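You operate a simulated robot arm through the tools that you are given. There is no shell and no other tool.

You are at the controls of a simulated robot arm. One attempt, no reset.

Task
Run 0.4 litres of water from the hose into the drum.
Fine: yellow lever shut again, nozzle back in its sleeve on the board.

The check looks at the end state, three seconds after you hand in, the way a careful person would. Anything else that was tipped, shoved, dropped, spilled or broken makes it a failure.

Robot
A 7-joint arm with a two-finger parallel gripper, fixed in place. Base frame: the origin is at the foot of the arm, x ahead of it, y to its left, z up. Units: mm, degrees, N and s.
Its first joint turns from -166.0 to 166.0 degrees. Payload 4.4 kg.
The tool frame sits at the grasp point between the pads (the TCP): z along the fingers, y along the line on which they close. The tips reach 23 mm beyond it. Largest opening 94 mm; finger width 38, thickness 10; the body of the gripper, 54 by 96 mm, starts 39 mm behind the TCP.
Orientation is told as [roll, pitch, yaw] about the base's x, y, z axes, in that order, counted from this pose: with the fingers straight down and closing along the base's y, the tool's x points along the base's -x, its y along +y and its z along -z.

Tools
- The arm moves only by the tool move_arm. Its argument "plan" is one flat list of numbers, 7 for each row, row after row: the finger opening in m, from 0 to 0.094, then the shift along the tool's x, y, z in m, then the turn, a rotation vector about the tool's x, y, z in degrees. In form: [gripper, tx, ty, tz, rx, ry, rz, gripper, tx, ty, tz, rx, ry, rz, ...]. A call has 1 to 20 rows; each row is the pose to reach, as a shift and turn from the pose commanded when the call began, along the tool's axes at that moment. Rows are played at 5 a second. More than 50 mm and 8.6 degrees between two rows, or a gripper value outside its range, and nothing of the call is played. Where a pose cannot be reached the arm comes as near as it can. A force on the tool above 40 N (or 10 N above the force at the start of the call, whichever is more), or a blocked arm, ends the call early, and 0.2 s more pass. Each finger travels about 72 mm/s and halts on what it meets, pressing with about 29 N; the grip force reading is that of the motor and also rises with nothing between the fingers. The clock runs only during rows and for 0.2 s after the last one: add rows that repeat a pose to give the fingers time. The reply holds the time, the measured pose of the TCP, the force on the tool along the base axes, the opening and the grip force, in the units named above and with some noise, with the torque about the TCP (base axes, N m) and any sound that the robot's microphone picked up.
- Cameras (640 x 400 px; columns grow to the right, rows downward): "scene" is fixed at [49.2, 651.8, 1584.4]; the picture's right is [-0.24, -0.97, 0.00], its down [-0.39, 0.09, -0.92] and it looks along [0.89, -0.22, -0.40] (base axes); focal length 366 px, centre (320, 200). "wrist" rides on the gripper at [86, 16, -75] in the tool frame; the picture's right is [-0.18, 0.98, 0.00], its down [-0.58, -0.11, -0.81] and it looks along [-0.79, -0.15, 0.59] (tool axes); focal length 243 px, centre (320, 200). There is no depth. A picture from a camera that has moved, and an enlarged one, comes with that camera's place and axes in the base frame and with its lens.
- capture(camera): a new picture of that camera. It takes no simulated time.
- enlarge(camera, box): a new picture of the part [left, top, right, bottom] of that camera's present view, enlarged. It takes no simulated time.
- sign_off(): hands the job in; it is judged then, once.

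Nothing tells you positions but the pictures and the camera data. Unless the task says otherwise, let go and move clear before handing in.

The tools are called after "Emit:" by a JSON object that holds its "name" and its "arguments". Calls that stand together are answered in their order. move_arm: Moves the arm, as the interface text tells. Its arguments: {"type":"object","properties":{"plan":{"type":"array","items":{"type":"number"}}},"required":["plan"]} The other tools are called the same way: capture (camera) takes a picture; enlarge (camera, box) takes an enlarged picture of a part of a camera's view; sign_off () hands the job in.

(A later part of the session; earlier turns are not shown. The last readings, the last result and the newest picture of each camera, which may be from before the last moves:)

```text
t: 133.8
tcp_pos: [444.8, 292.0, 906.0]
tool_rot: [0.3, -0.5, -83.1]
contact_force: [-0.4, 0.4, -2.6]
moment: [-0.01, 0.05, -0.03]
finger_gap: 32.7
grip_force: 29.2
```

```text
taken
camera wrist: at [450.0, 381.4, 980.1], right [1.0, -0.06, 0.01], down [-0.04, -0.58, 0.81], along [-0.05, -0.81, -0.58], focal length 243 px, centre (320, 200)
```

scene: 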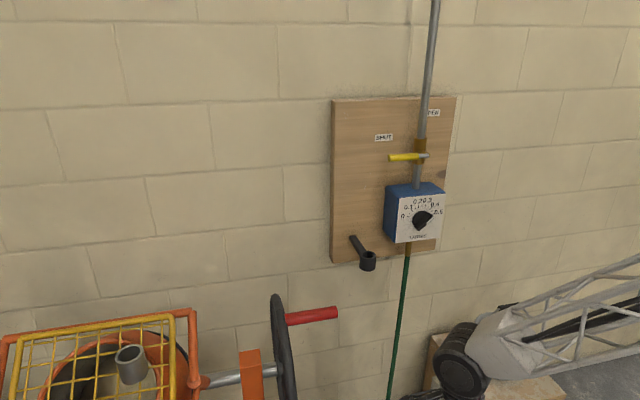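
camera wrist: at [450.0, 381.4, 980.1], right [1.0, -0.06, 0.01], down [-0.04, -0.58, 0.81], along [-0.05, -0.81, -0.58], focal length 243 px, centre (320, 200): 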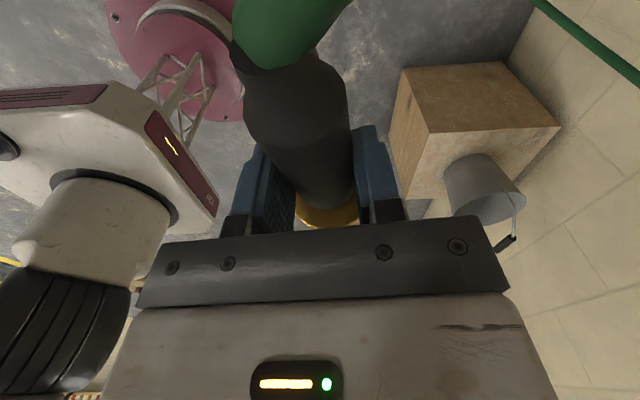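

Emit:
{"name": "move_arm", "arguments": {"plan": [0, 0.0155, 0.0002, -0.0247, 0, 0, 0, 0, 0.0311, 0.0003, -0.0494, 0, 0, 0, 0, 0.0466, 0.0005, -0.0741, 0, 0, 0, 0, 0.0621, 0.0006, -0.0989, 0, 0, 0, 0, 0.0776, 0.0008, -0.1236, 0, 0, 0, 0, 0.0932, 0.0009, -0.1483, 0, 0, 0, 0, 0.1087, 0.001, -0.173, 0, 0, 0, 0, 0.1242, 0.0012, -0.1977, 0, 0, 0, 0, 0.1398, 0.0014, -0.2224, 0, 0, 0, 0, 0.1553, 0.0015, -0.2471, 0, 0, 0, 0, 0.1708, 0.0017, -0.2719, 0, 0, 0, 0, 0.1863, 0.0018, -0.2966, 0, 0, 0, 0, 0.2019, 0.002, -0.3213, 0, 0, 0, 0, 0.2174, 0.0021, -0.346, 0, 0, 0, 0, 0.2174, 0.0021, -0.346, 0, 0, 0]}}

Emit:
{"name": "move_arm", "arguments": {"plan": [0, 0, 0, 0, 0, 3, 0, 0, 0, 0, 0, 0, 8, 0, 0, 0, 0, 0, 0, 13, 0, 0, 0, 0, 0, 0, 18, 0, 0, 0, 0, 0, 0, 23, 0, 0, 0, 0, 0, 0, 28, 0, 0, 0, 0, 0, 0, 33, 0, 0, 0, 0, 0, 0, 38, 0, 0, 0, 0, 0, 0, 43, 0, 0, 0, 0, 0, 0, 48, 0, 0, 0, 0, 0, 0, 53, 0, 0, 0, 0, 0, 0, 58, 0, 0, 0, 0, 0, 0, 63, 0, 0, 0, 0, 0, 0, 65, 0, 0, 0, 0, 0, 0, 65, 0]}}

Emit:
{"name": "capture", "arguments": {"camera": "scene"}}

Emit:
{"name": "capture", "arguments": {"camera": "wrist"}}

```text
t: 137.0
tcp_pos: [417.1, 511.9, 1249.0]
tool_rot: [0.4, -0.5, -83.2]
contact_force: [-1.0, 0.4, -1.4]
moment: [-0.02, 0.01, 0.02]
finger_gap: 32.9
grip_force: 29.4
```

```text
t: 140.2
tcp_pos: [418.4, 511.1, 1249.9]
tool_rot: [0.9, 64.5, -82.3]
contact_force: [0.5, -0.8, -2.3]
moment: [-0.03, -0.02, -0.01]
finger_gap: 32.9
grip_force: 29.1
```

```text
taken
```

scene: 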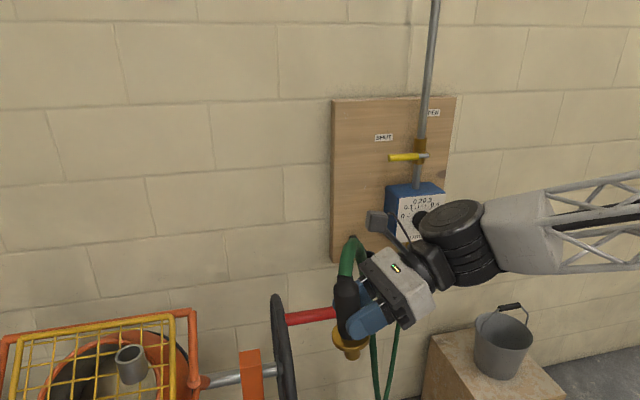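

```text
taken
camera wrist: at [437.2, 484.0, 1359.2], right [0.99, 0.04, -0.16], down [0.01, -0.98, -0.18], along [-0.17, 0.17, -0.97], focal length 243 px, centre (320, 200)
```

wrist: 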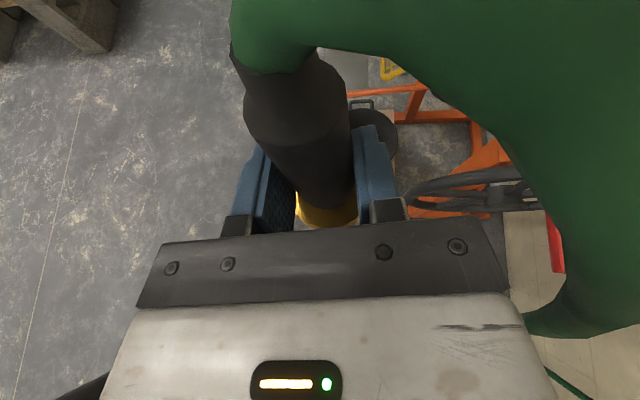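

The nozzle is upright in the gripper at height. I'll check its tilt.

Emit:
{"name": "enlarge", "arguments": {"camera": "scene", "box": [310, 220, 420, 370]}}

Emit:
{"name": "enlarge", "arguments": {"camera": "wrist", "box": [220, 0, 420, 240]}}

```text
2.67 times, centred on (365, 295) of scene
camera zoom: at [49.2, 651.8, 1584.4], right [-0.24, -0.97, 0.0], down [-0.39, 0.09, -0.92], along [0.89, -0.22, -0.4], focal length 975 px, centre (200, -53)
```

zoom: 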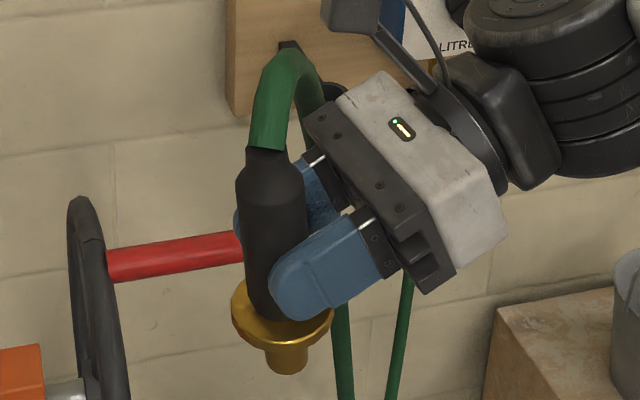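

```text
1.67 times, centred on (320, 120) of wrist
camera zoom: at [437.2, 484.0, 1359.2], right [0.99, 0.04, -0.16], down [0.01, -0.98, -0.18], along [-0.17, 0.17, -0.97], focal length 404 px, centre (320, 333)
```

zoom: 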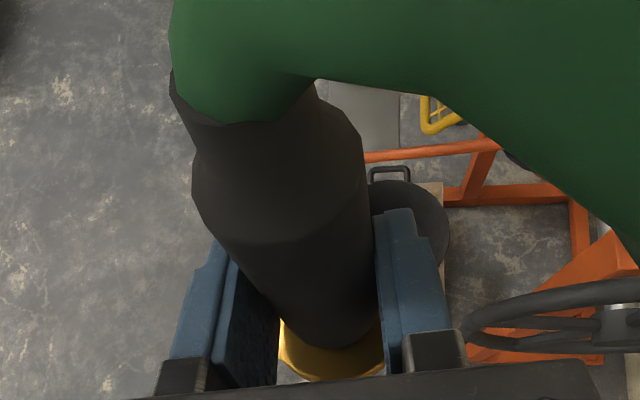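

The nozzle leans about 6° with its spout toward the gripper, so I'll pitch the fingers up 6° to make it vertical. Then I'll carry it around the open side (x≈350), so the hose hangs clear of the wheel.

Emit:
{"name": "move_arm", "arguments": {"plan": [0, 0, 0, 0, 0, 2, 0, 0, 0, 0, 0, 0, 4, 0, 0, 0, 0, 0, 0, 6, 0, 0, 0, 0, 0, 0, 6, 0]}}

Emit:
{"name": "move_arm", "arguments": {"plan": [0, 0.0047, -0.003, 0.0132, 0, 0, 0, 0, 0.0141, -0.009, 0.0397, 0, 0, 0, 0, 0.0234, -0.015, 0.0661, 0, 0, 0, 0, 0.0328, -0.021, 0.0926, 0, 0, 0, 0, 0.0422, -0.027, 0.1191, 0, 0, 0, 0, 0.0515, -0.033, 0.1455, 0, 0, 0, 0, 0.0609, -0.039, 0.172, 0, 0, 0, 0, 0.0656, -0.042, 0.1852, 0, 0, 0, 0, 0.0739, -0.0387, 0.2086, 0, 0, 0, 0, 0.0822, -0.0353, 0.2319, 0, 0, 0, 0, 0.0904, -0.032, 0.2553, 0, 0, 0, 0, 0.0987, -0.0287, 0.2786, 0, 0, 0, 0, 0.107, -0.0253, 0.302, 0, 0, 0, 0, 0.1152, -0.022, 0.3253, 0, 0, 0, 0, 0.1152, -0.022, 0.3253, 0, 0, 0]}}

Emit:
{"name": "capture", "arguments": {"camera": "scene"}}

Emit:
{"name": "capture", "arguments": {"camera": "wrist"}}

```text
t: 141.2
tcp_pos: [418.2, 510.7, 1248.7]
tool_rot: [1.0, 70.4, -82.1]
contact_force: [0.2, 0.4, -2.5]
moment: [0.0, 0.01, 0.02]
finger_gap: 33.2
grip_force: 29.0
```

```text
t: 144.4
tcp_pos: [356.5, 849.2, 1247.8]
tool_rot: [1.0, 70.5, -82.1]
contact_force: [0.2, -0.1, -2.5]
moment: [-0.03, -0.03, -0.02]
finger_gap: 32.9
grip_force: 29.4
```

```text
taken
```

scene: 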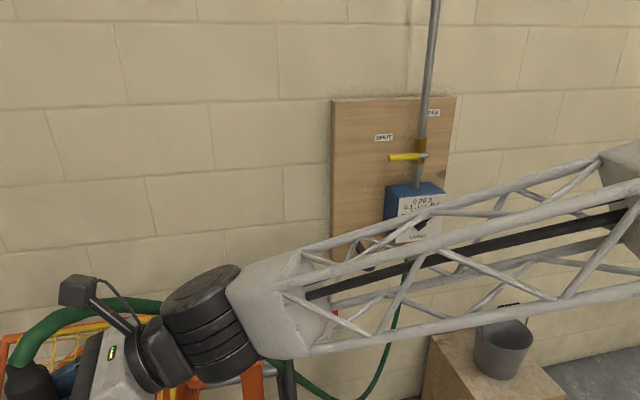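

```text
taken
camera wrist: at [376.9, 810.6, 1354.7], right [0.98, 0.06, -0.17], down [0.01, -0.96, -0.28], along [-0.18, 0.27, -0.95], focal length 243 px, centre (320, 200)
```

wrist: 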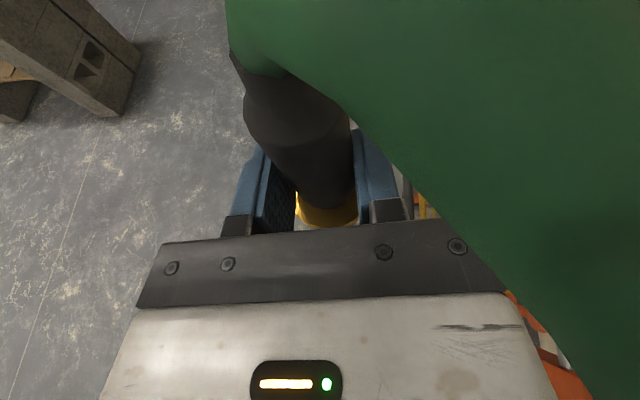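

Emit:
{"name": "move_arm", "arguments": {"plan": [0, -0.0041, 0.015, -0.0017, 0, 0, 0, 0, -0.0082, 0.042, -0.0034, 0, 0, 0, 0, -0.0123, 0.07, -0.0052, 0, 0, 0, 0, -0.0164, 0.098, -0.0069, 0, 0, 0, 0, -0.0206, 0.126, -0.0086, 0, 0, 0, 0, -0.0247, 0.154, -0.0103, 0, 0, 0, 0, -0.0288, 0.182, -0.012, 0, 0, 0, 0, -0.0329, 0.21, -0.0138, 0, 0, 0, 0, -0.037, 0.233, -0.0155, 0, 0, 0, 0, -0.0411, 0.245, -0.0172, 0, 0, 0, 0, -0.0411, 0.245, -0.0172, 0, 0, 0]}}

Emit:
{"name": "capture", "arguments": {"camera": "scene"}}

Emit:
{"name": "capture", "arguments": {"camera": "wrist"}}

Emit:
{"name": "enlarge", "arguments": {"camera": "scene", "box": [60, 240, 240, 400]}}

```text
t: 146.8
tcp_pos: [601.2, 850.8, 1217.2]
tool_rot: [1.0, 70.4, -82.1]
contact_force: [0.6, -0.2, -2.4]
moment: [-0.02, 0.0, -0.05]
finger_gap: 33.0
grip_force: 29.5
```

```text
taken
```

scene: 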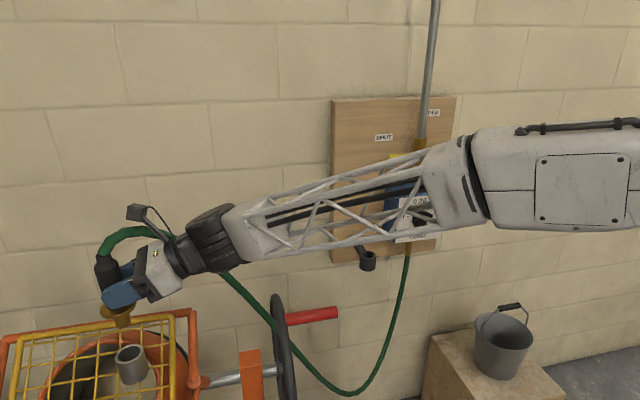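

```text
taken
camera wrist: at [620.6, 812.4, 1323.6], right [0.98, 0.06, -0.17], down [0.01, -0.96, -0.28], along [-0.18, 0.27, -0.95], focal length 243 px, centre (320, 200)
```

wrist: 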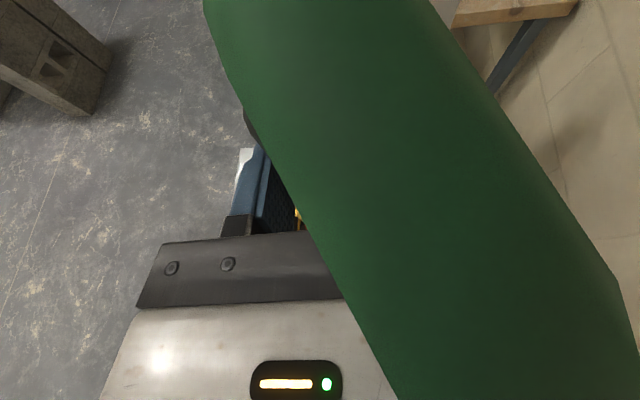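

```text
2.50 times, centred on (150, 320) of scene
camera zoom: at [49.2, 651.8, 1584.4], right [-0.24, -0.97, 0.0], down [-0.39, 0.09, -0.92], along [0.89, -0.22, -0.4], focal length 914 px, centre (745, -100)
```

zoom: 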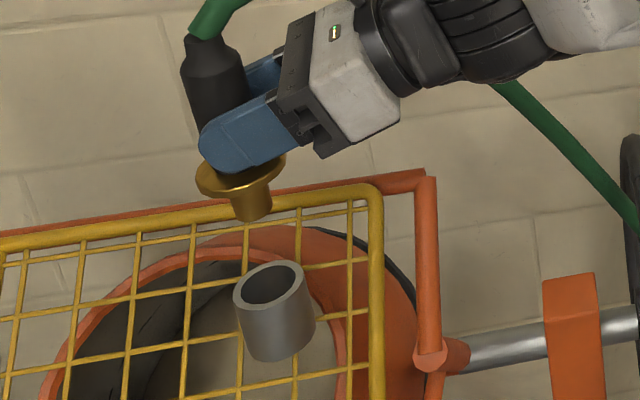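

Hanging vertical and within about 2 mm of the tube axis. I'll nudge 1.5 mm in x and y, and lower until the spout just enters.

Emit:
{"name": "move_arm", "arguments": {"plan": [0, 0.0004, 0.0017, 0.0012, 0, 0, 0, 0, -0.0137, 0.0017, 0.0062, 0, 0, 0, 0, -0.0279, 0.0017, 0.0112, 0, 0, 0, 0, -0.042, 0.0017, 0.0162, 0, 0, 0, 0, -0.0552, 0.0017, 0.0209, 0, 0, 0, 0, -0.0552, 0.0017, 0.0209, 0, 0, 0]}}

Emit:
{"name": "enlarge", "arguments": {"camera": "scene", "box": [60, 240, 240, 400]}}

Emit:
{"name": "capture", "arguments": {"camera": "wrist"}}

```text
t: 148.2
tcp_pos: [603.0, 852.7, 1157.2]
tool_rot: [0.9, 70.4, -82.1]
contact_force: [-0.2, -0.1, -2.6]
moment: [0.0, 0.02, 0.0]
finger_gap: 32.8
grip_force: 28.8
```

```text
2.50 times, centred on (150, 320) of scene
camera zoom: at [49.2, 651.8, 1584.4], right [-0.24, -0.97, 0.0], down [-0.39, 0.09, -0.92], along [0.89, -0.22, -0.4], focal length 914 px, centre (745, -100)
```

zoom: 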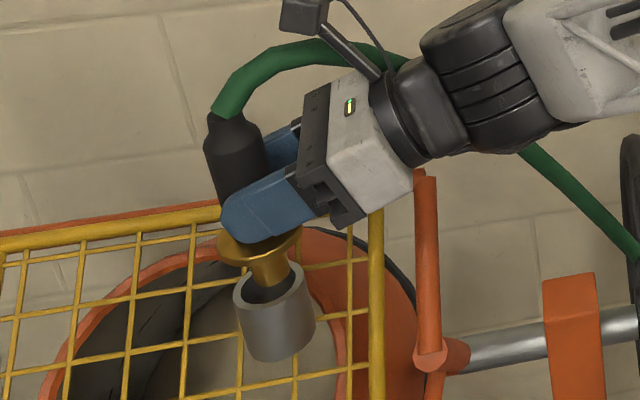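

```text
taken
camera wrist: at [623.5, 813.3, 1263.2], right [0.98, 0.06, -0.17], down [0.01, -0.96, -0.28], along [-0.18, 0.27, -0.95], focal length 243 px, centre (320, 200)
```

wrist: 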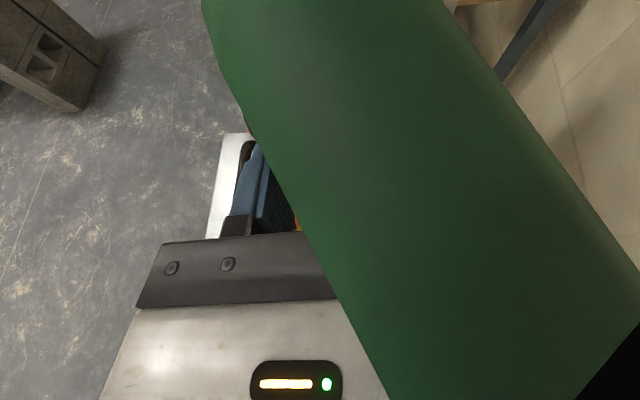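

Emit:
{"name": "enlarge", "arguments": {"camera": "scene", "box": [110, 320, 160, 370]}}

```text
8.00 times, centred on (135, 345) of scene
camera zoom: at [49.2, 651.8, 1584.4], right [-0.24, -0.97, 0.0], down [-0.39, 0.09, -0.92], along [0.89, -0.22, -0.4], focal length 2924 px, centre (1800, -960)
```

zoom: 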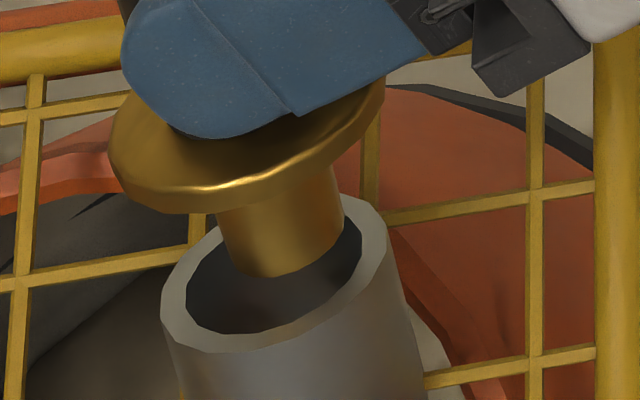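

The spout is right at the mouth, about 2 mm toward −y. I'll correct that and lower it in.

Emit:
{"name": "move_arm", "arguments": {"plan": [0, 0.0006, 0.0002, 0.0017, 0, 0, 0, 0, -0.0041, 0.0002, 0.0034, 0, 0, 0, 0, -0.0088, 0.0002, 0.005, 0, 0, 0, 0, -0.0135, 0.0002, 0.0067, 0, 0, 0, 0, -0.0182, 0.0002, 0.0084, 0, 0, 0, 0, -0.0182, 0.0002, 0.0084, 0, 0, 0]}}

Emit:
{"name": "enlarge", "arguments": {"camera": "scene", "box": [100, 300, 170, 370]}}

```text
t: 149.6
tcp_pos: [604.5, 854.6, 1138.0]
tool_rot: [0.9, 70.4, -82.1]
contact_force: [-0.2, 0.0, -1.8]
moment: [-0.02, -0.01, 0.02]
finger_gap: 32.8
grip_force: 28.7
```

```text
5.71 times, centred on (135, 335) of scene
camera zoom: at [49.2, 651.8, 1584.4], right [-0.24, -0.97, 0.0], down [-0.39, 0.09, -0.92], along [0.89, -0.22, -0.4], focal length 2088 px, centre (1377, -571)
```

zoom: 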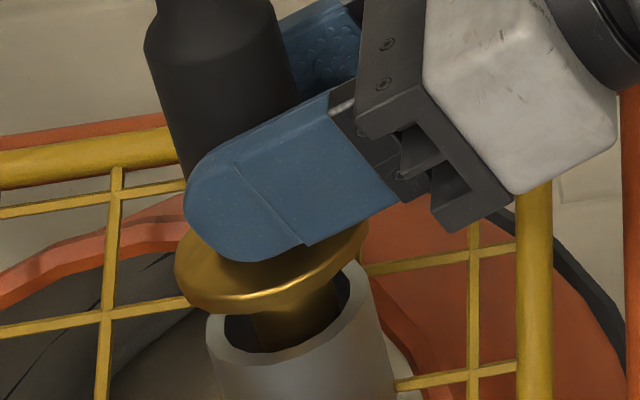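

The spout is inside with no contact. I'll lower until the flange seats.

Emit:
{"name": "move_arm", "arguments": {"plan": [0, -0.0038, 0, 0.0013, 0, 0, 0, 0, -0.0075, 0, 0.0027, 0, 0, 0, 0, -0.0104, 0, 0.0037, 0, 0, 0, 0, -0.0132, 0, 0.0047, 0, 0, 0, 0, -0.0132, 0, 0.0047, 0, 0, 0]}}

Emit:
{"name": "enlarge", "arguments": {"camera": "scene", "box": [100, 300, 170, 370]}}

```text
t: 150.8
tcp_pos: [604.0, 854.4, 1124.0]
tool_rot: [0.9, 70.3, -82.2]
contact_force: [0.7, 0.0, -2.2]
moment: [-0.05, 0.0, 0.01]
finger_gap: 32.9
grip_force: 29.0
```

```text
5.71 times, centred on (135, 335) of scene
camera zoom: at [49.2, 651.8, 1584.4], right [-0.24, -0.97, 0.0], down [-0.39, 0.09, -0.92], along [0.89, -0.22, -0.4], focal length 2088 px, centre (1377, -571)
```

zoom: 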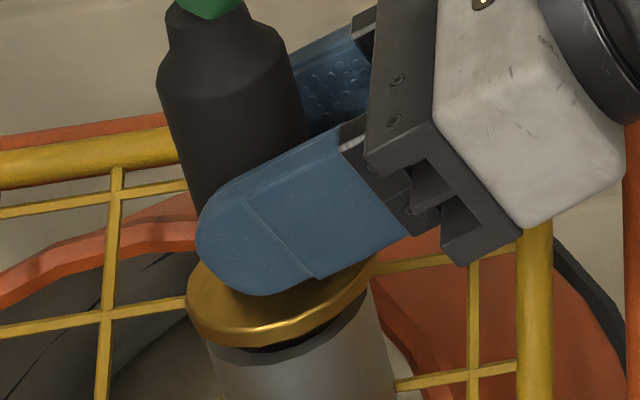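

Emit:
{"name": "move_arm", "arguments": {"plan": [0, -0.0019, 0, 0.0007, 0, 0, 0, 0, -0.0038, 0, 0.0013, 0, 0, 0, 0, -0.0057, 0, 0.002, 0, 0, 0, 0, -0.0057, 0, 0.002, 0, 0, 0]}}

Emit:
{"name": "enlarge", "arguments": {"camera": "scene", "box": [100, 300, 170, 370]}}

```text
t: 151.8
tcp_pos: [604.4, 854.8, 1116.9]
tool_rot: [1.0, 70.3, -82.1]
contact_force: [0.4, 0.4, -1.9]
moment: [-0.03, 0.01, 0.03]
finger_gap: 32.8
grip_force: 29.0
```

```text
5.71 times, centred on (135, 335) of scene
camera zoom: at [49.2, 651.8, 1584.4], right [-0.24, -0.97, 0.0], down [-0.39, 0.09, -0.92], along [0.89, -0.22, -0.4], focal length 2088 px, centre (1377, -571)
```

zoom: 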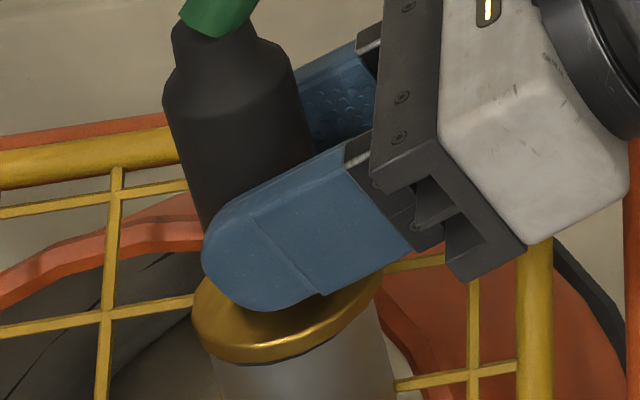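

Emit:
{"name": "move_arm", "arguments": {"plan": [0, -0.0014, 0, 0.0005, 0, 0, 0, 0, -0.0028, 0, 0.001, 0, 0, 0, 0, -0.0028, 0, 0.001, 0, 0, 0]}}

Emit:
{"name": "enlarge", "arguments": {"camera": "scene", "box": [100, 300, 170, 370]}}

```text
t: 152.6
tcp_pos: [604.3, 854.2, 1117.6]
tool_rot: [1.3, 70.5, -81.9]
contact_force: [-7.6, -2.6, 15.8]
moment: [-0.03, 0.38, 0.05]
finger_gap: 33.1
grip_force: 29.2
```

```text
5.71 times, centred on (135, 335) of scene
camera zoom: at [49.2, 651.8, 1584.4], right [-0.24, -0.97, 0.0], down [-0.39, 0.09, -0.92], along [0.89, -0.22, -0.4], focal length 2088 px, centre (1377, -571)
```

zoom: 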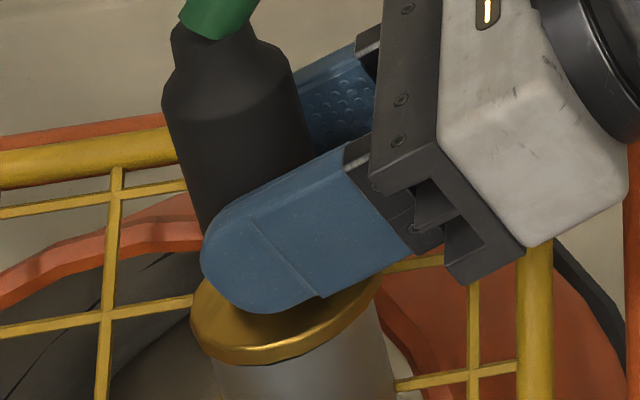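

Seated: 16 N upward. I'll relieve the push and open the fingers slowly.

Emit:
{"name": "move_arm", "arguments": {"plan": [0, 0.0024, 0, -0.0008, 0, 0, 0, 0.036, 0.0024, 0, -0.0008, 0, 0, 0, 0.042, 0.0024, 0, -0.0008, 0, 0, 0, 0.05, 0.0024, 0, -0.0008, 0, 0, 0, 0.06, 0.0024, 0, -0.0008, 0, 0, 0, 0.068, 0.0024, 0, -0.0008, 0, 0, 0, 0.068, 0.0024, 0, -0.0008, 0, 0, 0]}}

Emit:
{"name": "enlarge", "arguments": {"camera": "scene", "box": [80, 240, 220, 400]}}

Emit:
{"name": "capture", "arguments": {"camera": "wrist"}}

```text
t: 154.2
tcp_pos: [604.3, 854.5, 1117.5]
tool_rot: [1.0, 70.5, -82.0]
contact_force: [0.1, -0.1, 0.3]
moment: [-0.01, 0.0, -0.03]
finger_gap: 67.9
grip_force: 0.1
```

```text
2.50 times, centred on (150, 320) of scene
camera zoom: at [49.2, 651.8, 1584.4], right [-0.24, -0.97, 0.0], down [-0.39, 0.09, -0.92], along [0.89, -0.22, -0.4], focal length 914 px, centre (745, -100)
```

zoom: 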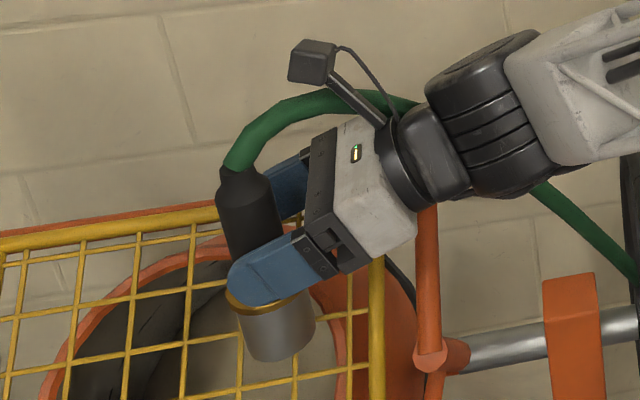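

```text
taken
camera wrist: at [624.5, 815.8, 1223.9], right [0.98, 0.06, -0.17], down [0.01, -0.96, -0.28], along [-0.18, 0.27, -0.95], focal length 243 px, centre (320, 200)
```

wrist: 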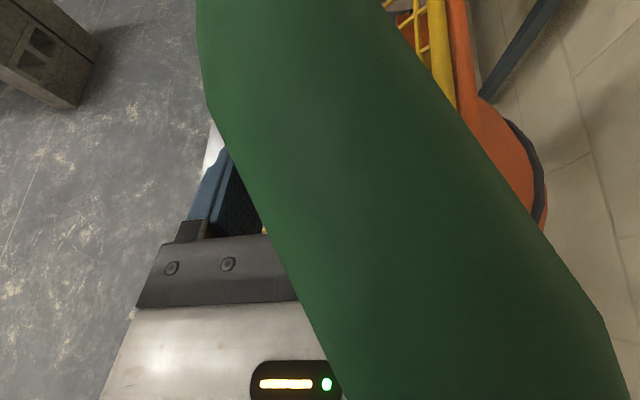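

The nozzle stands in the tube on its own. The hose arches close past the wrist on its +x side, so I'll ease out backward and to the −x side, away from the hose.

Emit:
{"name": "move_arm", "arguments": {"plan": [0.068, -0.001, -0.005, -0.003, 0, 0, 0, 0.07, -0.004, -0.009, -0.0113, 0, 0, 0, 0.07, -0.0084, -0.01, -0.0236, 0, 0, 0, 0.07, -0.0127, -0.01, -0.0358, 0, 0, 0, 0.07, -0.017, -0.01, -0.048, 0, 0, 0, 0.07, -0.0214, -0.012, -0.0604, 0, 0, 0, 0.07, -0.0214, -0.012, -0.0604, 0, 0, 0]}}

Emit:
{"name": "capture", "arguments": {"camera": "scene"}}

Emit:
{"name": "capture", "arguments": {"camera": "wrist"}}

```text
t: 155.8
tcp_pos: [600.4, 790.0, 1118.0]
tool_rot: [0.9, 70.4, -82.1]
contact_force: [0.5, 0.3, -0.4]
moment: [-0.02, 0.02, 0.01]
finger_gap: 70.1
grip_force: 0.0
```

```text
taken
```

scene: 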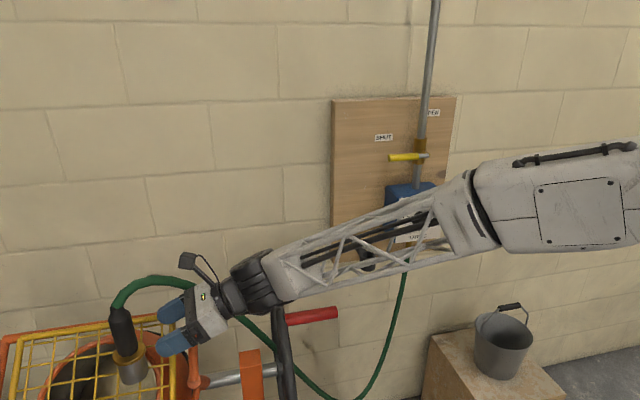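

```text
taken
camera wrist: at [620.7, 750.5, 1224.2], right [0.98, 0.06, -0.17], down [0.01, -0.96, -0.28], along [-0.18, 0.27, -0.95], focal length 243 px, centre (320, 200)
```

wrist: 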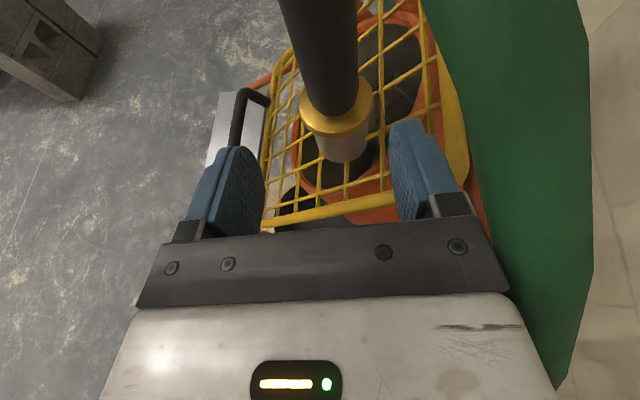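

Emit:
{"name": "move_arm", "arguments": {"plan": [0.07, 0, -0.025, -0.005, 0, 0, 0, 0.07, 0, -0.06, -0.01, 0, 0, 0, 0.07, 0.0205, -0.084, -0.029, 0, 0, 0, 0.07, 0.041, -0.108, -0.048, 0, 0, 0, 0.07, 0.0615, -0.132, -0.067, 0, 0, 0, 0.07, 0.082, -0.156, -0.087, 0, 0, 0, 0.07, 0.1025, -0.1806, -0.1061, 0, 0, 0, 0.07, 0.1025, -0.1806, -0.1061, 0, 0, 0]}}

Emit:
{"name": "capture", "arguments": {"camera": "scene"}}

Emit:
{"name": "enlarge", "arguments": {"camera": "scene", "box": [80, 260, 320, 400]}}

```text
t: 157.6
tcp_pos: [426.3, 703.7, 1247.1]
tool_rot: [0.9, 70.4, -82.2]
contact_force: [0.5, 1.0, 0.7]
moment: [0.02, 0.01, 0.02]
finger_gap: 70.1
grip_force: 0.1
```

```text
taken
```

scene: 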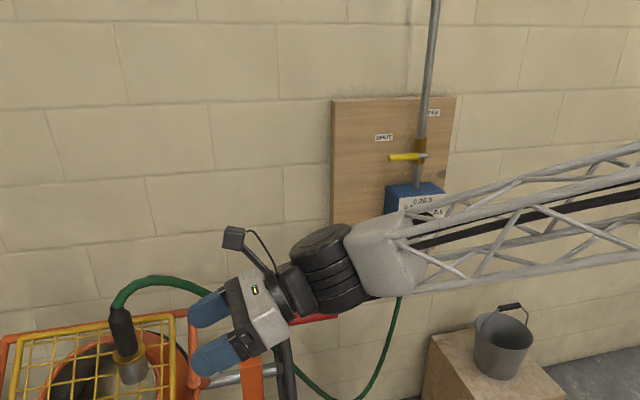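

```text
2.67 times, centred on (200, 330) of scene
camera zoom: at [49.2, 651.8, 1584.4], right [-0.24, -0.97, 0.0], down [-0.39, 0.09, -0.92], along [0.89, -0.22, -0.4], focal length 975 px, centre (640, -147)
```

zoom: 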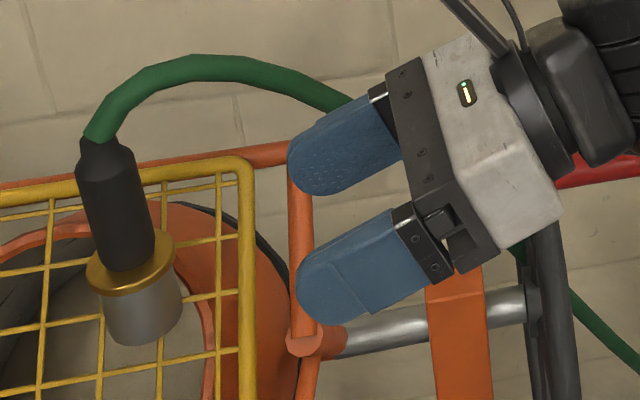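

The nozzle is in the tube. For the lever I'll go back to the wrist branch proven near the board: retreat, point the tool down, and unwind 270°.

Emit:
{"name": "move_arm", "arguments": {"plan": [0.05, -0.0122, -0.0065, -0.0362, 0, 0, 0, 0.03, -0.0244, -0.013, -0.0724, 0, 0, 0, 0, -0.0366, -0.0195, -0.1086, 0, 0, 0, 0, -0.0488, -0.026, -0.1448, 0, 0, 0, 0, -0.061, -0.0325, -0.181, 0, 0, 0, 0, -0.061, -0.0325, -0.181, 0, -8, 0, 0, -0.061, -0.0325, -0.181, 0, -16, 0, 0, -0.061, -0.0325, -0.181, 0, -24, 0, 0, -0.061, -0.0325, -0.181, 0, -32, 0, 0, -0.061, -0.0325, -0.181, 0, -40, 0, 0, -0.061, -0.0325, -0.181, 0, -48, 0, 0, -0.061, -0.0325, -0.181, 0, -56, 0, 0, -0.061, -0.0325, -0.181, 0, -64, 0, 0, -0.061, -0.0325, -0.181, 0, -70.4, 0, 0, -0.061, -0.0325, -0.181, 0, -70.4, 0]}}

Emit:
{"name": "move_arm", "arguments": {"plan": [0, 0, 0, 0, 0, 0, -8, 0, 0, 0, 0, 0, 0, -16, 0, 0, 0, 0, 0, 0, -24, 0, 0, 0, 0, 0, 0, -32, 0, 0, 0, 0, 0, 0, -40, 0, 0, 0, 0, 0, 0, -48, 0, 0, 0, 0, 0, 0, -56, 0, 0, 0, 0, 0, 0, -64, 0, 0, 0, 0, 0, 0, -72, 0, 0, 0, 0, 0, 0, -80, 0, 0, 0, 0, 0, 0, -88, 0, 0, 0, 0, 0, 0, -96, 0, 0, 0, 0, 0, 0, -104, 0, 0, 0, 0, 0, 0, -112, 0, 0, 0, 0, 0, 0, -120, 0, 0, 0, 0, 0, 0, -128, 0, 0, 0, 0, 0, 0, -136]}}

Emit:
{"name": "move_arm", "arguments": {"plan": [0, 0, 0, 0, 0, 0, -8, 0, 0, 0, 0, 0, 0, -16, 0, 0, 0, 0, 0, 0, -24, 0, 0, 0, 0, 0, 0, -32, 0, 0, 0, 0, 0, 0, -40, 0, 0, 0, 0, 0, 0, -48, 0, 0, 0, 0, 0, 0, -56, 0, 0, 0, 0, 0, 0, -64, 0, 0, 0, 0, 0, 0, -72, 0, 0, 0, 0, 0, 0, -80, 0, 0, 0, 0, 0, 0, -88, 0, 0, 0, 0, 0, 0, -96, 0, 0, 0, 0, 0, 0, -104, 0, 0, 0, 0, 0, 0, -112, 0, 0, 0, 0, 0, 0, -120, 0, 0, 0, 0, 0, 0, -126, 0, 0, 0, 0, 0, 0, -126]}}

Emit:
{"name": "capture", "arguments": {"camera": "scene"}}

```text
t: 160.8
tcp_pos: [419.8, 510.0, 1252.1]
tool_rot: [0.3, 0.0, -83.1]
contact_force: [0.3, -0.4, 0.1]
moment: [0.01, 0.02, 0.01]
finger_gap: 0.0
grip_force: 29.3
```

```text
t: 164.4
tcp_pos: [418.9, 506.9, 1251.9]
tool_rot: [-0.2, -0.2, 53.0]
contact_force: [0.2, -0.8, -1.1]
moment: [0.02, 0.03, 0.01]
finger_gap: 0.1
grip_force: 29.2
```

```text
t: 168.0
tcp_pos: [419.2, 509.3, 1252.1]
tool_rot: [-0.1, 0.3, 179.0]
contact_force: [0.7, -0.3, 0.2]
moment: [-0.01, -0.02, 0.05]
finger_gap: 0.0
grip_force: 29.0
```

```text
taken
```

scene: 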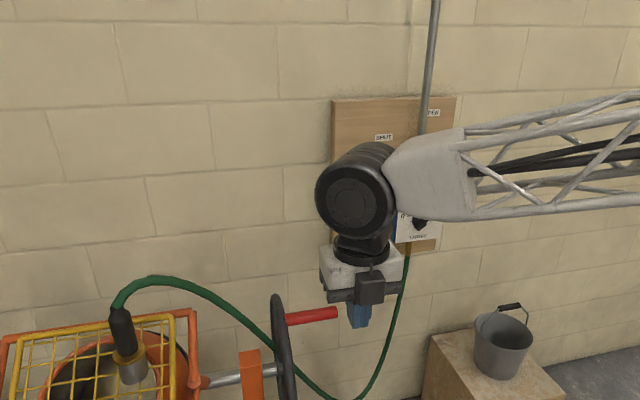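

Branch switched. I'll now pitch the closed fingers forward (p=15°) and turn to heading −25° on the way to a standoff by the lever.

Emit:
{"name": "move_arm", "arguments": {"plan": [0, 0, 0, 0, 0, 8, 0, 0, 0, 0, 0, 0, 16, 0, 0, 0, 0, 0, 0, 24, 0, 0, 0, 0, 0, 0, 32, 0, 0, 0, 0, 0, 0, 40, 0, 0, 0, 0, 0, 0, 48, 0, 0, 0, 0, 0, 0, 56, 0, 0, 0, 0, 0, 0, 64, 0, 0, 0, 0, 0, 0, 72, 0, 0, 0, 0, 0, 0, 75, 0, 0, 0, 0, 0, 0, 75, 0]}}

Emit:
{"name": "capture", "arguments": {"camera": "wrist"}}

```text
t: 170.4
tcp_pos: [419.0, 508.9, 1252.6]
tool_rot: [-0.3, 75.4, 178.8]
contact_force: [0.5, 0.7, -0.2]
moment: [0.0, 0.02, -0.03]
finger_gap: 0.1
grip_force: 28.8
```

```text
taken
camera wrist: at [368.2, 493.9, 1354.0], right [-0.06, -0.98, -0.18], down [-0.92, 0.13, -0.36], along [0.37, 0.14, -0.92], focal length 243 px, centre (320, 200)
```

wrist: 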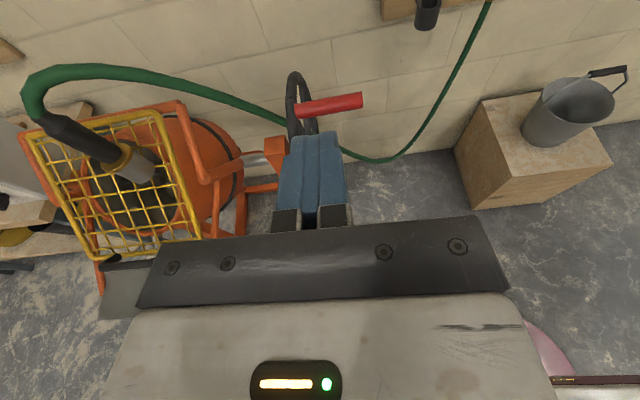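

Emit:
{"name": "move_arm", "arguments": {"plan": [0, 0.0074, 0.0175, 0.0356, -1.93, 0, 0.5, 0, 0.0147, 0.0351, 0.0711, -3.87, 0, 1.01, 0, 0.0221, 0.0526, 0.1067, -5.8, 0, 1.51, 0, 0.0295, 0.0701, 0.1422, -7.73, 0, 2.02, 0, 0.0368, 0.0877, 0.1778, -9.67, 0, 2.52, 0, 0.0442, 0.1052, 0.2134, -11.6, 0, 3.03, 0, 0.0516, 0.1227, 0.2489, -13.5, 0, 3.53, 0, 0.0589, 0.1403, 0.2845, -15.5, 0, 4.03, 0, 0.0663, 0.1578, 0.32, -17.4, 0, 4.54, 0, 0.0737, 0.1753, 0.3556, -19.3, 0, 5.04, 0, 0.081, 0.1929, 0.3911, -21.3, 0, 5.55, 0, 0.0884, 0.2104, 0.4267, -23.2, 0, 6.05, 0, 0.0884, 0.2104, 0.4267, -23.2, 0, 6.05]}}

Emit:
{"name": "capture", "arguments": {"camera": "wrist"}}

Emit:
{"name": "capture", "arguments": {"camera": "scene"}}

```text
t: 173.2
tcp_pos: [850.2, 289.0, 1227.7]
tool_rot: [-0.1, 75.3, 154.9]
contact_force: [-0.1, 0.1, -0.4]
moment: [0.0, -0.01, 0.02]
finger_gap: 0.0
grip_force: 29.8
```

```text
taken
camera wrist: at [796.9, 295.7, 1328.9], right [-0.46, -0.87, -0.18], down [-0.79, 0.49, -0.36], along [0.4, -0.02, -0.92], focal length 243 px, centre (320, 200)
```

wrist: 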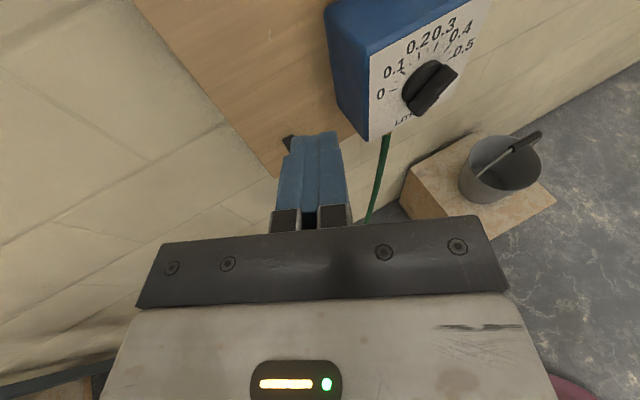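

```text
taken
```

scene: 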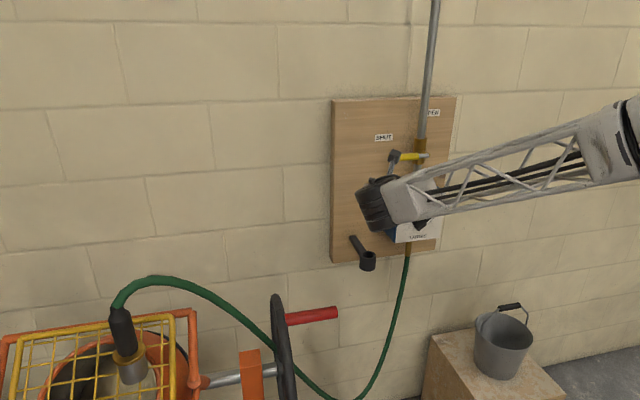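

Emit:
{"name": "move_arm", "arguments": {"plan": [0, 0.0072, 0.0049, 0.0267, 0, 0, 0, 0, 0.0144, 0.0098, 0.0535, 0, 0, 0, 0, 0.0216, 0.0147, 0.0802, 0, 0, 0, 0, 0.0288, 0.0196, 0.1069, 0, 0, 0, 0, 0.036, 0.0245, 0.1337, 0, 0, 0, 0, 0.0396, 0.027, 0.147, 0, 0, 0, 0, 0.0432, 0.0294, 0.1604, 0, 0, 0, 0, 0.0432, 0.0294, 0.1604, 0, 0, 0]}}

Emit:
{"name": "capture", "arguments": {"camera": "wrist"}}

Emit:
{"name": "enlarge", "arguments": {"camera": "scene", "box": [340, 100, 470, 220]}}

```text
t: 175.0
tcp_pos: [987.6, 194.8, 1228.0]
tool_rot: [-0.2, 75.3, 154.7]
contact_force: [-0.1, 0.4, 0.5]
moment: [-0.02, 0.02, -0.02]
finger_gap: 0.0
grip_force: 29.0
```

```text
taken
camera wrist: at [935.2, 201.6, 1331.1], right [-0.46, -0.87, -0.18], down [-0.79, 0.49, -0.36], along [0.4, -0.02, -0.92], focal length 243 px, centre (320, 200)
```

wrist: 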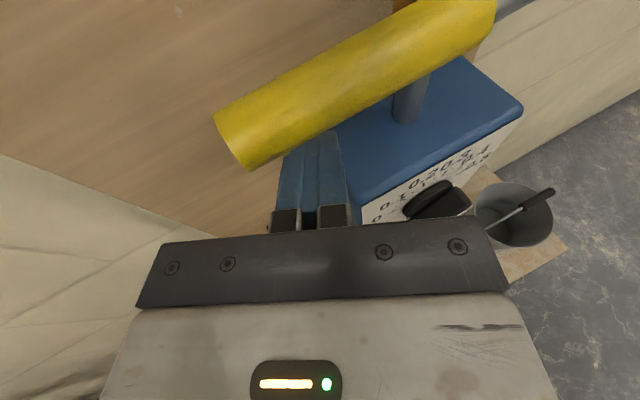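

```text
3.33 times, centred on (405, 160) of scene
camera zoom: at [49.2, 651.8, 1584.4], right [-0.24, -0.97, 0.0], down [-0.39, 0.09, -0.92], along [0.89, -0.22, -0.4], focal length 1218 px, centre (37, 333)
```

zoom: 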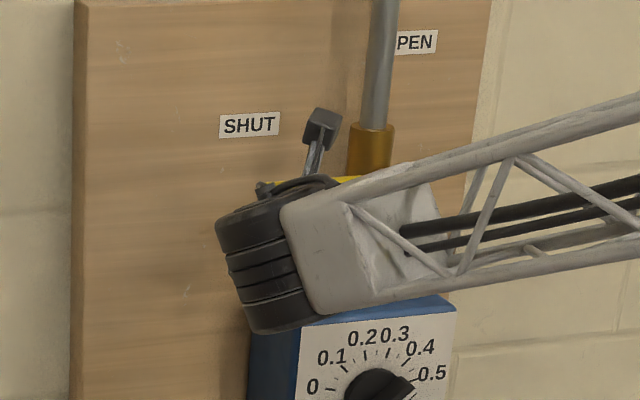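

The closed fingers are under the lever's grip. I'll now push it up and around its pivot arc to OPEN in one smooth sweep.

Emit:
{"name": "move_arm", "arguments": {"plan": [0, 0.0144, 0.0011, -0.0032, 0, 0, 0, 0, 0.0288, 0.0023, -0.0065, 0, 0, 0, 0, 0.0413, 0.0023, -0.0098, 0, 0, 0, 0, 0.0539, 0.0023, -0.0131, 0, 0, 0, 0, 0.0663, 0.0045, -0.0152, 0, 0, 0, 0, 0.0787, 0.0068, -0.0174, 0, 0, 0, 0, 0.0905, 0.012, -0.0179, 0, 0, 0, 0, 0.1022, 0.0177, -0.0183, 0, 0, 0, 0, 0.113, 0.0256, -0.0172, 0, 0, 0, 0, 0.1235, 0.034, -0.016, 0, 0, 0, 0, 0.129, 0.0403, -0.0144, 0, 0, 0, 0, 0.1347, 0.0467, -0.0128, 0, 0, 0, 0, 0.139, 0.054, -0.0104, 0, 0, 0, 0, 0.1432, 0.0612, -0.008, 0, 0, 0, 0, 0.147, 0.0684, -0.0054, 0, 0, 0]}}

Emit:
{"name": "capture", "arguments": {"camera": "wrist"}}

Emit:
{"name": "capture", "arguments": {"camera": "scene"}}

```text
t: 178.2
tcp_pos: [988.4, 117.9, 1374.4]
tool_rot: [-0.2, 75.3, 154.8]
contact_force: [1.4, 0.5, 1.0]
moment: [-0.03, 0.0, 0.01]
finger_gap: 0.0
grip_force: 28.8
```

```text
taken
camera wrist: at [935.9, 124.9, 1476.2], right [-0.46, -0.87, -0.18], down [-0.79, 0.49, -0.36], along [0.4, -0.02, -0.92], focal length 243 px, centre (320, 200)
```

wrist: 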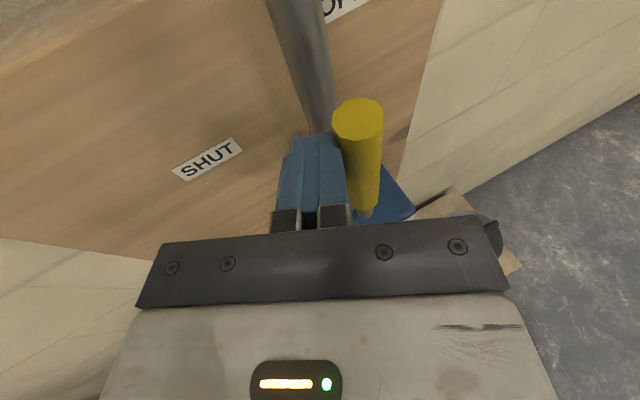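

```text
taken
```

scene: 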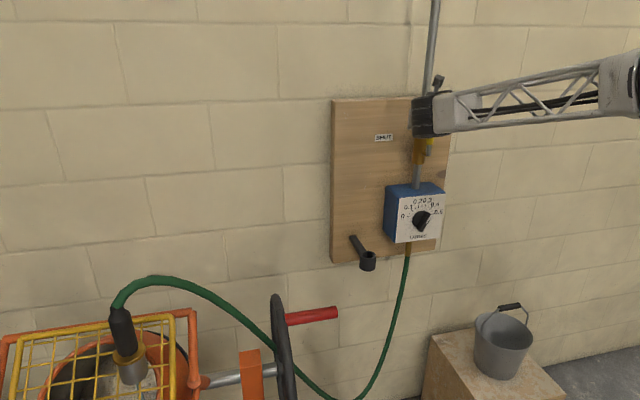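

The lever is upright. I'll check the dial and whether water is flowing.

Emit:
{"name": "enlarge", "arguments": {"camera": "scene", "box": [60, 290, 220, 400]}}

Emit:
{"name": "enlarge", "arguments": {"camera": "scene", "box": [380, 130, 470, 250]}}

```text
3.64 times, centred on (140, 345) of scene
camera zoom: at [49.2, 651.8, 1584.4], right [-0.24, -0.97, 0.0], down [-0.39, 0.09, -0.92], along [0.89, -0.22, -0.4], focal length 1329 px, centre (974, -327)
```

zoom: 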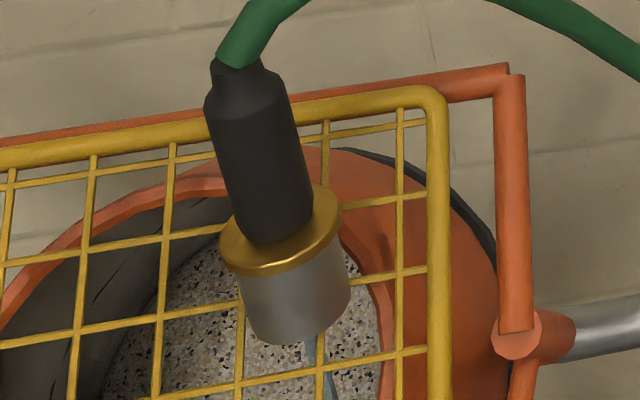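

```text
3.33 times, centred on (425, 190) of scene
camera zoom: at [49.2, 651.8, 1584.4], right [-0.24, -0.97, 0.0], down [-0.39, 0.09, -0.92], along [0.89, -0.22, -0.4], focal length 1218 px, centre (-30, 233)
```

zoom: 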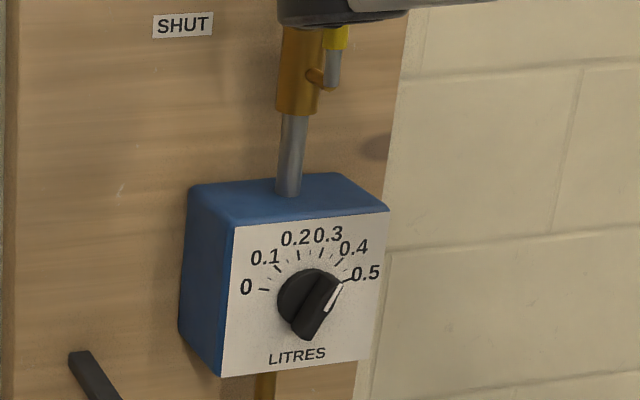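

Water is flowing into the drum, and the dial is counting down from 0.4, so it is a metering dial. I'll wait in short steps and watch it.

Emit:
{"name": "move_arm", "arguments": {"plan": [0, 0, 0, 0, 0, 0, 0, 0, 0, 0, 0, 0, 0, 0, 0, 0, 0, 0, 0, 0, 0, 0, 0, 0, 0, 0, 0, 0]}}

Emit:
{"name": "enlarge", "arguments": {"camera": "scene", "box": [405, 195, 465, 235]}}

```text
t: 179.2
tcp_pos: [988.7, 118.2, 1372.4]
tool_rot: [-0.1, 75.3, 154.8]
contact_force: [-0.1, 0.4, -0.8]
moment: [0.01, 0.0, 0.03]
finger_gap: 0.1
grip_force: 28.8
```

```text
10.00 times, centred on (435, 215) of scene
camera zoom: at [49.2, 651.8, 1584.4], right [-0.24, -0.97, 0.0], down [-0.39, 0.09, -0.92], along [0.89, -0.22, -0.4], focal length 3655 px, centre (-830, 50)
```

zoom: 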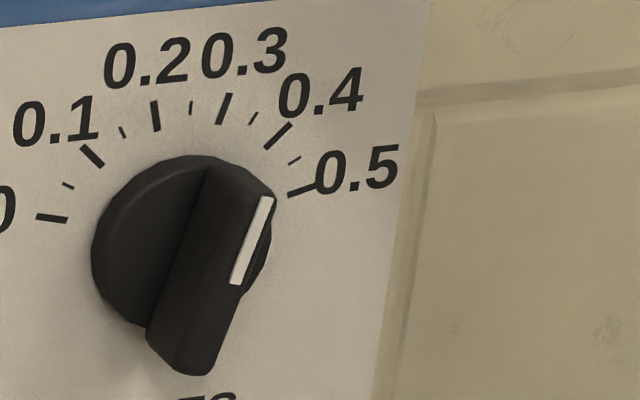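

About 0.3 L remains at roughly 0.03 L/s. Meanwhile I'll move the fingers around to the right side of the lever, ready to shut it.

Emit:
{"name": "move_arm", "arguments": {"plan": [0, -0.0063, 0.0116, -0.0241, 0, 0, 0, 0, -0.0127, 0.0233, -0.0482, 0, 0, 0, 0, -0.0105, 0.042, -0.0397, 0, 0, 0, 0, -0.0082, 0.061, -0.0313, 0, 0, 0, 0, -0.006, 0.0795, -0.0228, 0, 0, 0, 0, 0.0004, 0.0678, 0.0013, 0, 0, 0, 0, 0.0067, 0.0562, 0.0254, 0, 0, 0, 0, 0.0067, 0.0562, 0.0254, 0, 0, 0]}}

Emit:
{"name": "enlarge", "arguments": {"camera": "scene", "box": [380, 90, 480, 250]}}

Emit:
{"name": "capture", "arguments": {"camera": "wrist"}}

```text
t: 179.5
tcp_pos: [978.7, 119.6, 1374.0]
tool_rot: [-0.3, 75.4, 154.9]
contact_force: [0.8, 5.8, 3.0]
moment: [-0.16, -0.06, 0.11]
finger_gap: 0.0
grip_force: 29.3
stopped in row 1: the force on the tool passed its limit at 56 N (the readings are from after the stop); the commanded pose is now the measured one
```

```text
2.50 times, centred on (430, 170) of scene
camera zoom: at [49.2, 651.8, 1584.4], right [-0.24, -0.97, 0.0], down [-0.39, 0.09, -0.92], along [0.89, -0.22, -0.4], focal length 914 px, centre (45, 275)
```

zoom: 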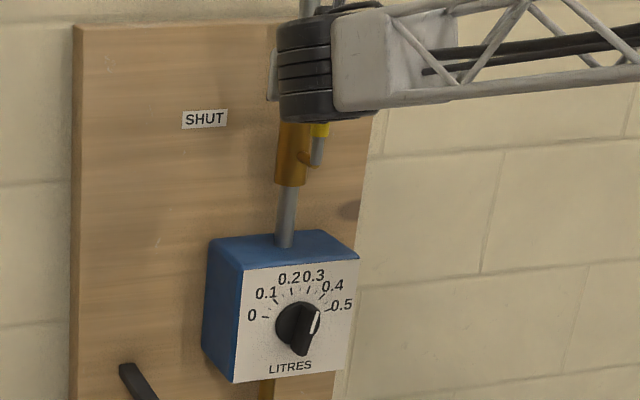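

```text
taken
camera wrist: at [925.3, 126.5, 1476.2], right [-0.46, -0.87, -0.18], down [-0.8, 0.49, -0.36], along [0.4, -0.02, -0.92], focal length 243 px, centre (320, 200)
```

wrist: 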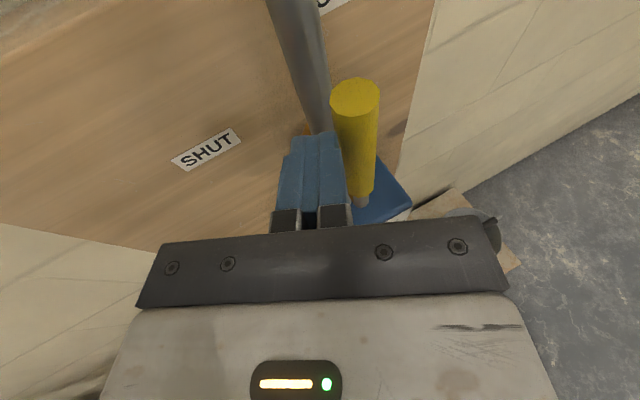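

The angled finger wedged against the lever as I pulled straight back; it is fine but needs freeing. I'll first ease away in +y, then withdraw along the finger axis and re-enter on the lever's right side.

Emit:
{"name": "move_arm", "arguments": {"plan": [0, -0.0016, -0.0136, -0.0062, 0, 0, 0, 0, -0.0016, -0.0136, -0.0412, 0, 0, 0, 0, -0.0016, -0.0136, -0.0762, 0, 0, 0, 0, 0.0006, 0.0082, -0.0624, 0, 0, 0, 0, 0.0028, 0.03, -0.0486, 0, 0, 0, 0, 0.0051, 0.0519, -0.0348, 0, 0, 0, 0, 0.0051, 0.0519, -0.0348, 0, 0, 0]}}

Emit:
{"name": "capture", "arguments": {"camera": "wrist"}}

Emit:
{"name": "enlarge", "arguments": {"camera": "scene", "box": [405, 195, 465, 235]}}

```text
t: 181.1
tcp_pos: [926.9, 84.3, 1387.6]
tool_rot: [-0.2, 75.3, 154.9]
contact_force: [-0.1, -0.3, 0.0]
moment: [0.0, -0.01, -0.02]
finger_gap: 0.0
grip_force: 29.0
```

```text
taken
camera wrist: at [875.1, 90.9, 1488.4], right [-0.46, -0.87, -0.18], down [-0.8, 0.49, -0.36], along [0.4, -0.02, -0.92], focal length 243 px, centre (320, 200)
```

wrist: 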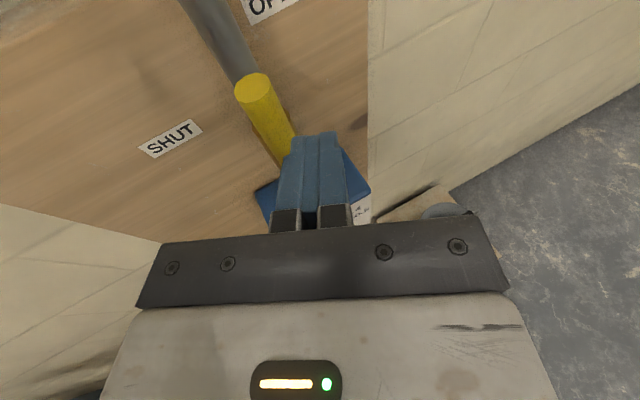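

```text
10.00 times, centred on (435, 215) of scene
camera zoom: at [49.2, 651.8, 1584.4], right [-0.24, -0.97, 0.0], down [-0.39, 0.09, -0.92], along [0.89, -0.22, -0.4], focal length 3655 px, centre (-830, 50)
```

zoom: 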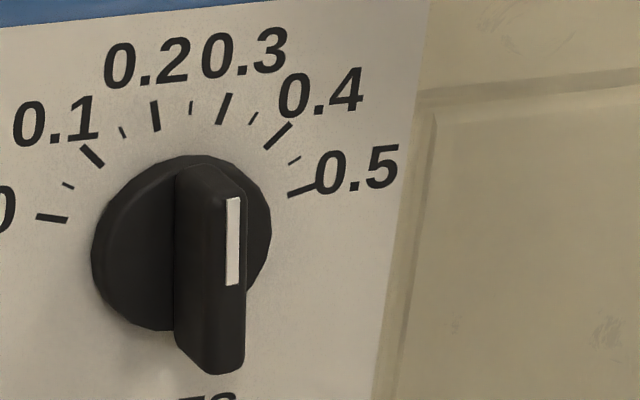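

Emit:
{"name": "move_arm", "arguments": {"plan": [0, 0, 0, 0.02, 0, 0, 0, 0, 0, 0, 0.04, 0, 0, 0, 0, 0, 0, 0.06, 0, 0, 0, 0, 0, 0, 0.07, 0, 0, 0, 0, 0, 0, 0.07, 0, 0, 0, 0, 0, 0, 0.07, 0, 0, 0, 0, 0, 0, 0.07, 0, 0, 0]}}

Emit:
{"name": "capture", "arguments": {"camera": "wrist"}}

Emit:
{"name": "enlarge", "arguments": {"camera": "scene", "box": [405, 195, 465, 235]}}

```text
t: 182.7
tcp_pos: [988.4, 55.4, 1368.2]
tool_rot: [-0.2, 75.3, 154.9]
contact_force: [0.1, 0.0, -0.2]
moment: [0.03, -0.01, -0.02]
finger_gap: 0.0
grip_force: 28.8
```

```text
taken
camera wrist: at [936.0, 61.8, 1471.3], right [-0.46, -0.87, -0.18], down [-0.8, 0.49, -0.36], along [0.4, -0.02, -0.92], focal length 243 px, centre (320, 200)
```

wrist: 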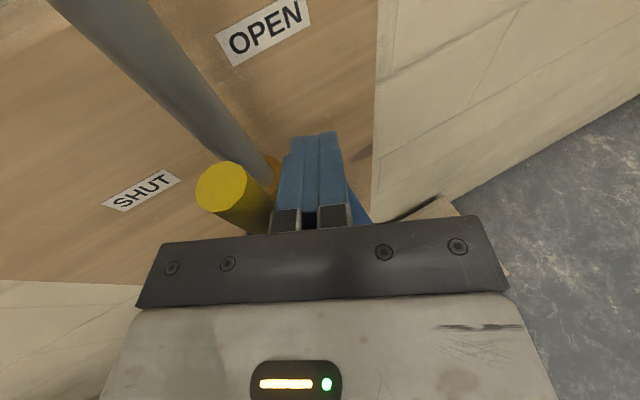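

```text
10.00 times, centred on (435, 215) of scene
camera zoom: at [49.2, 651.8, 1584.4], right [-0.24, -0.97, 0.0], down [-0.39, 0.09, -0.92], along [0.89, -0.22, -0.4], focal length 3655 px, centre (-830, 50)
```

zoom: 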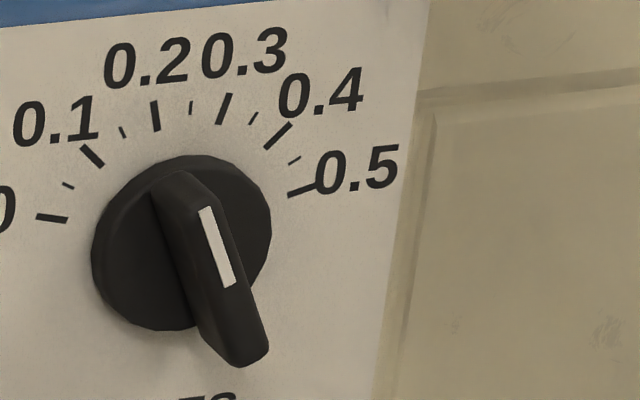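

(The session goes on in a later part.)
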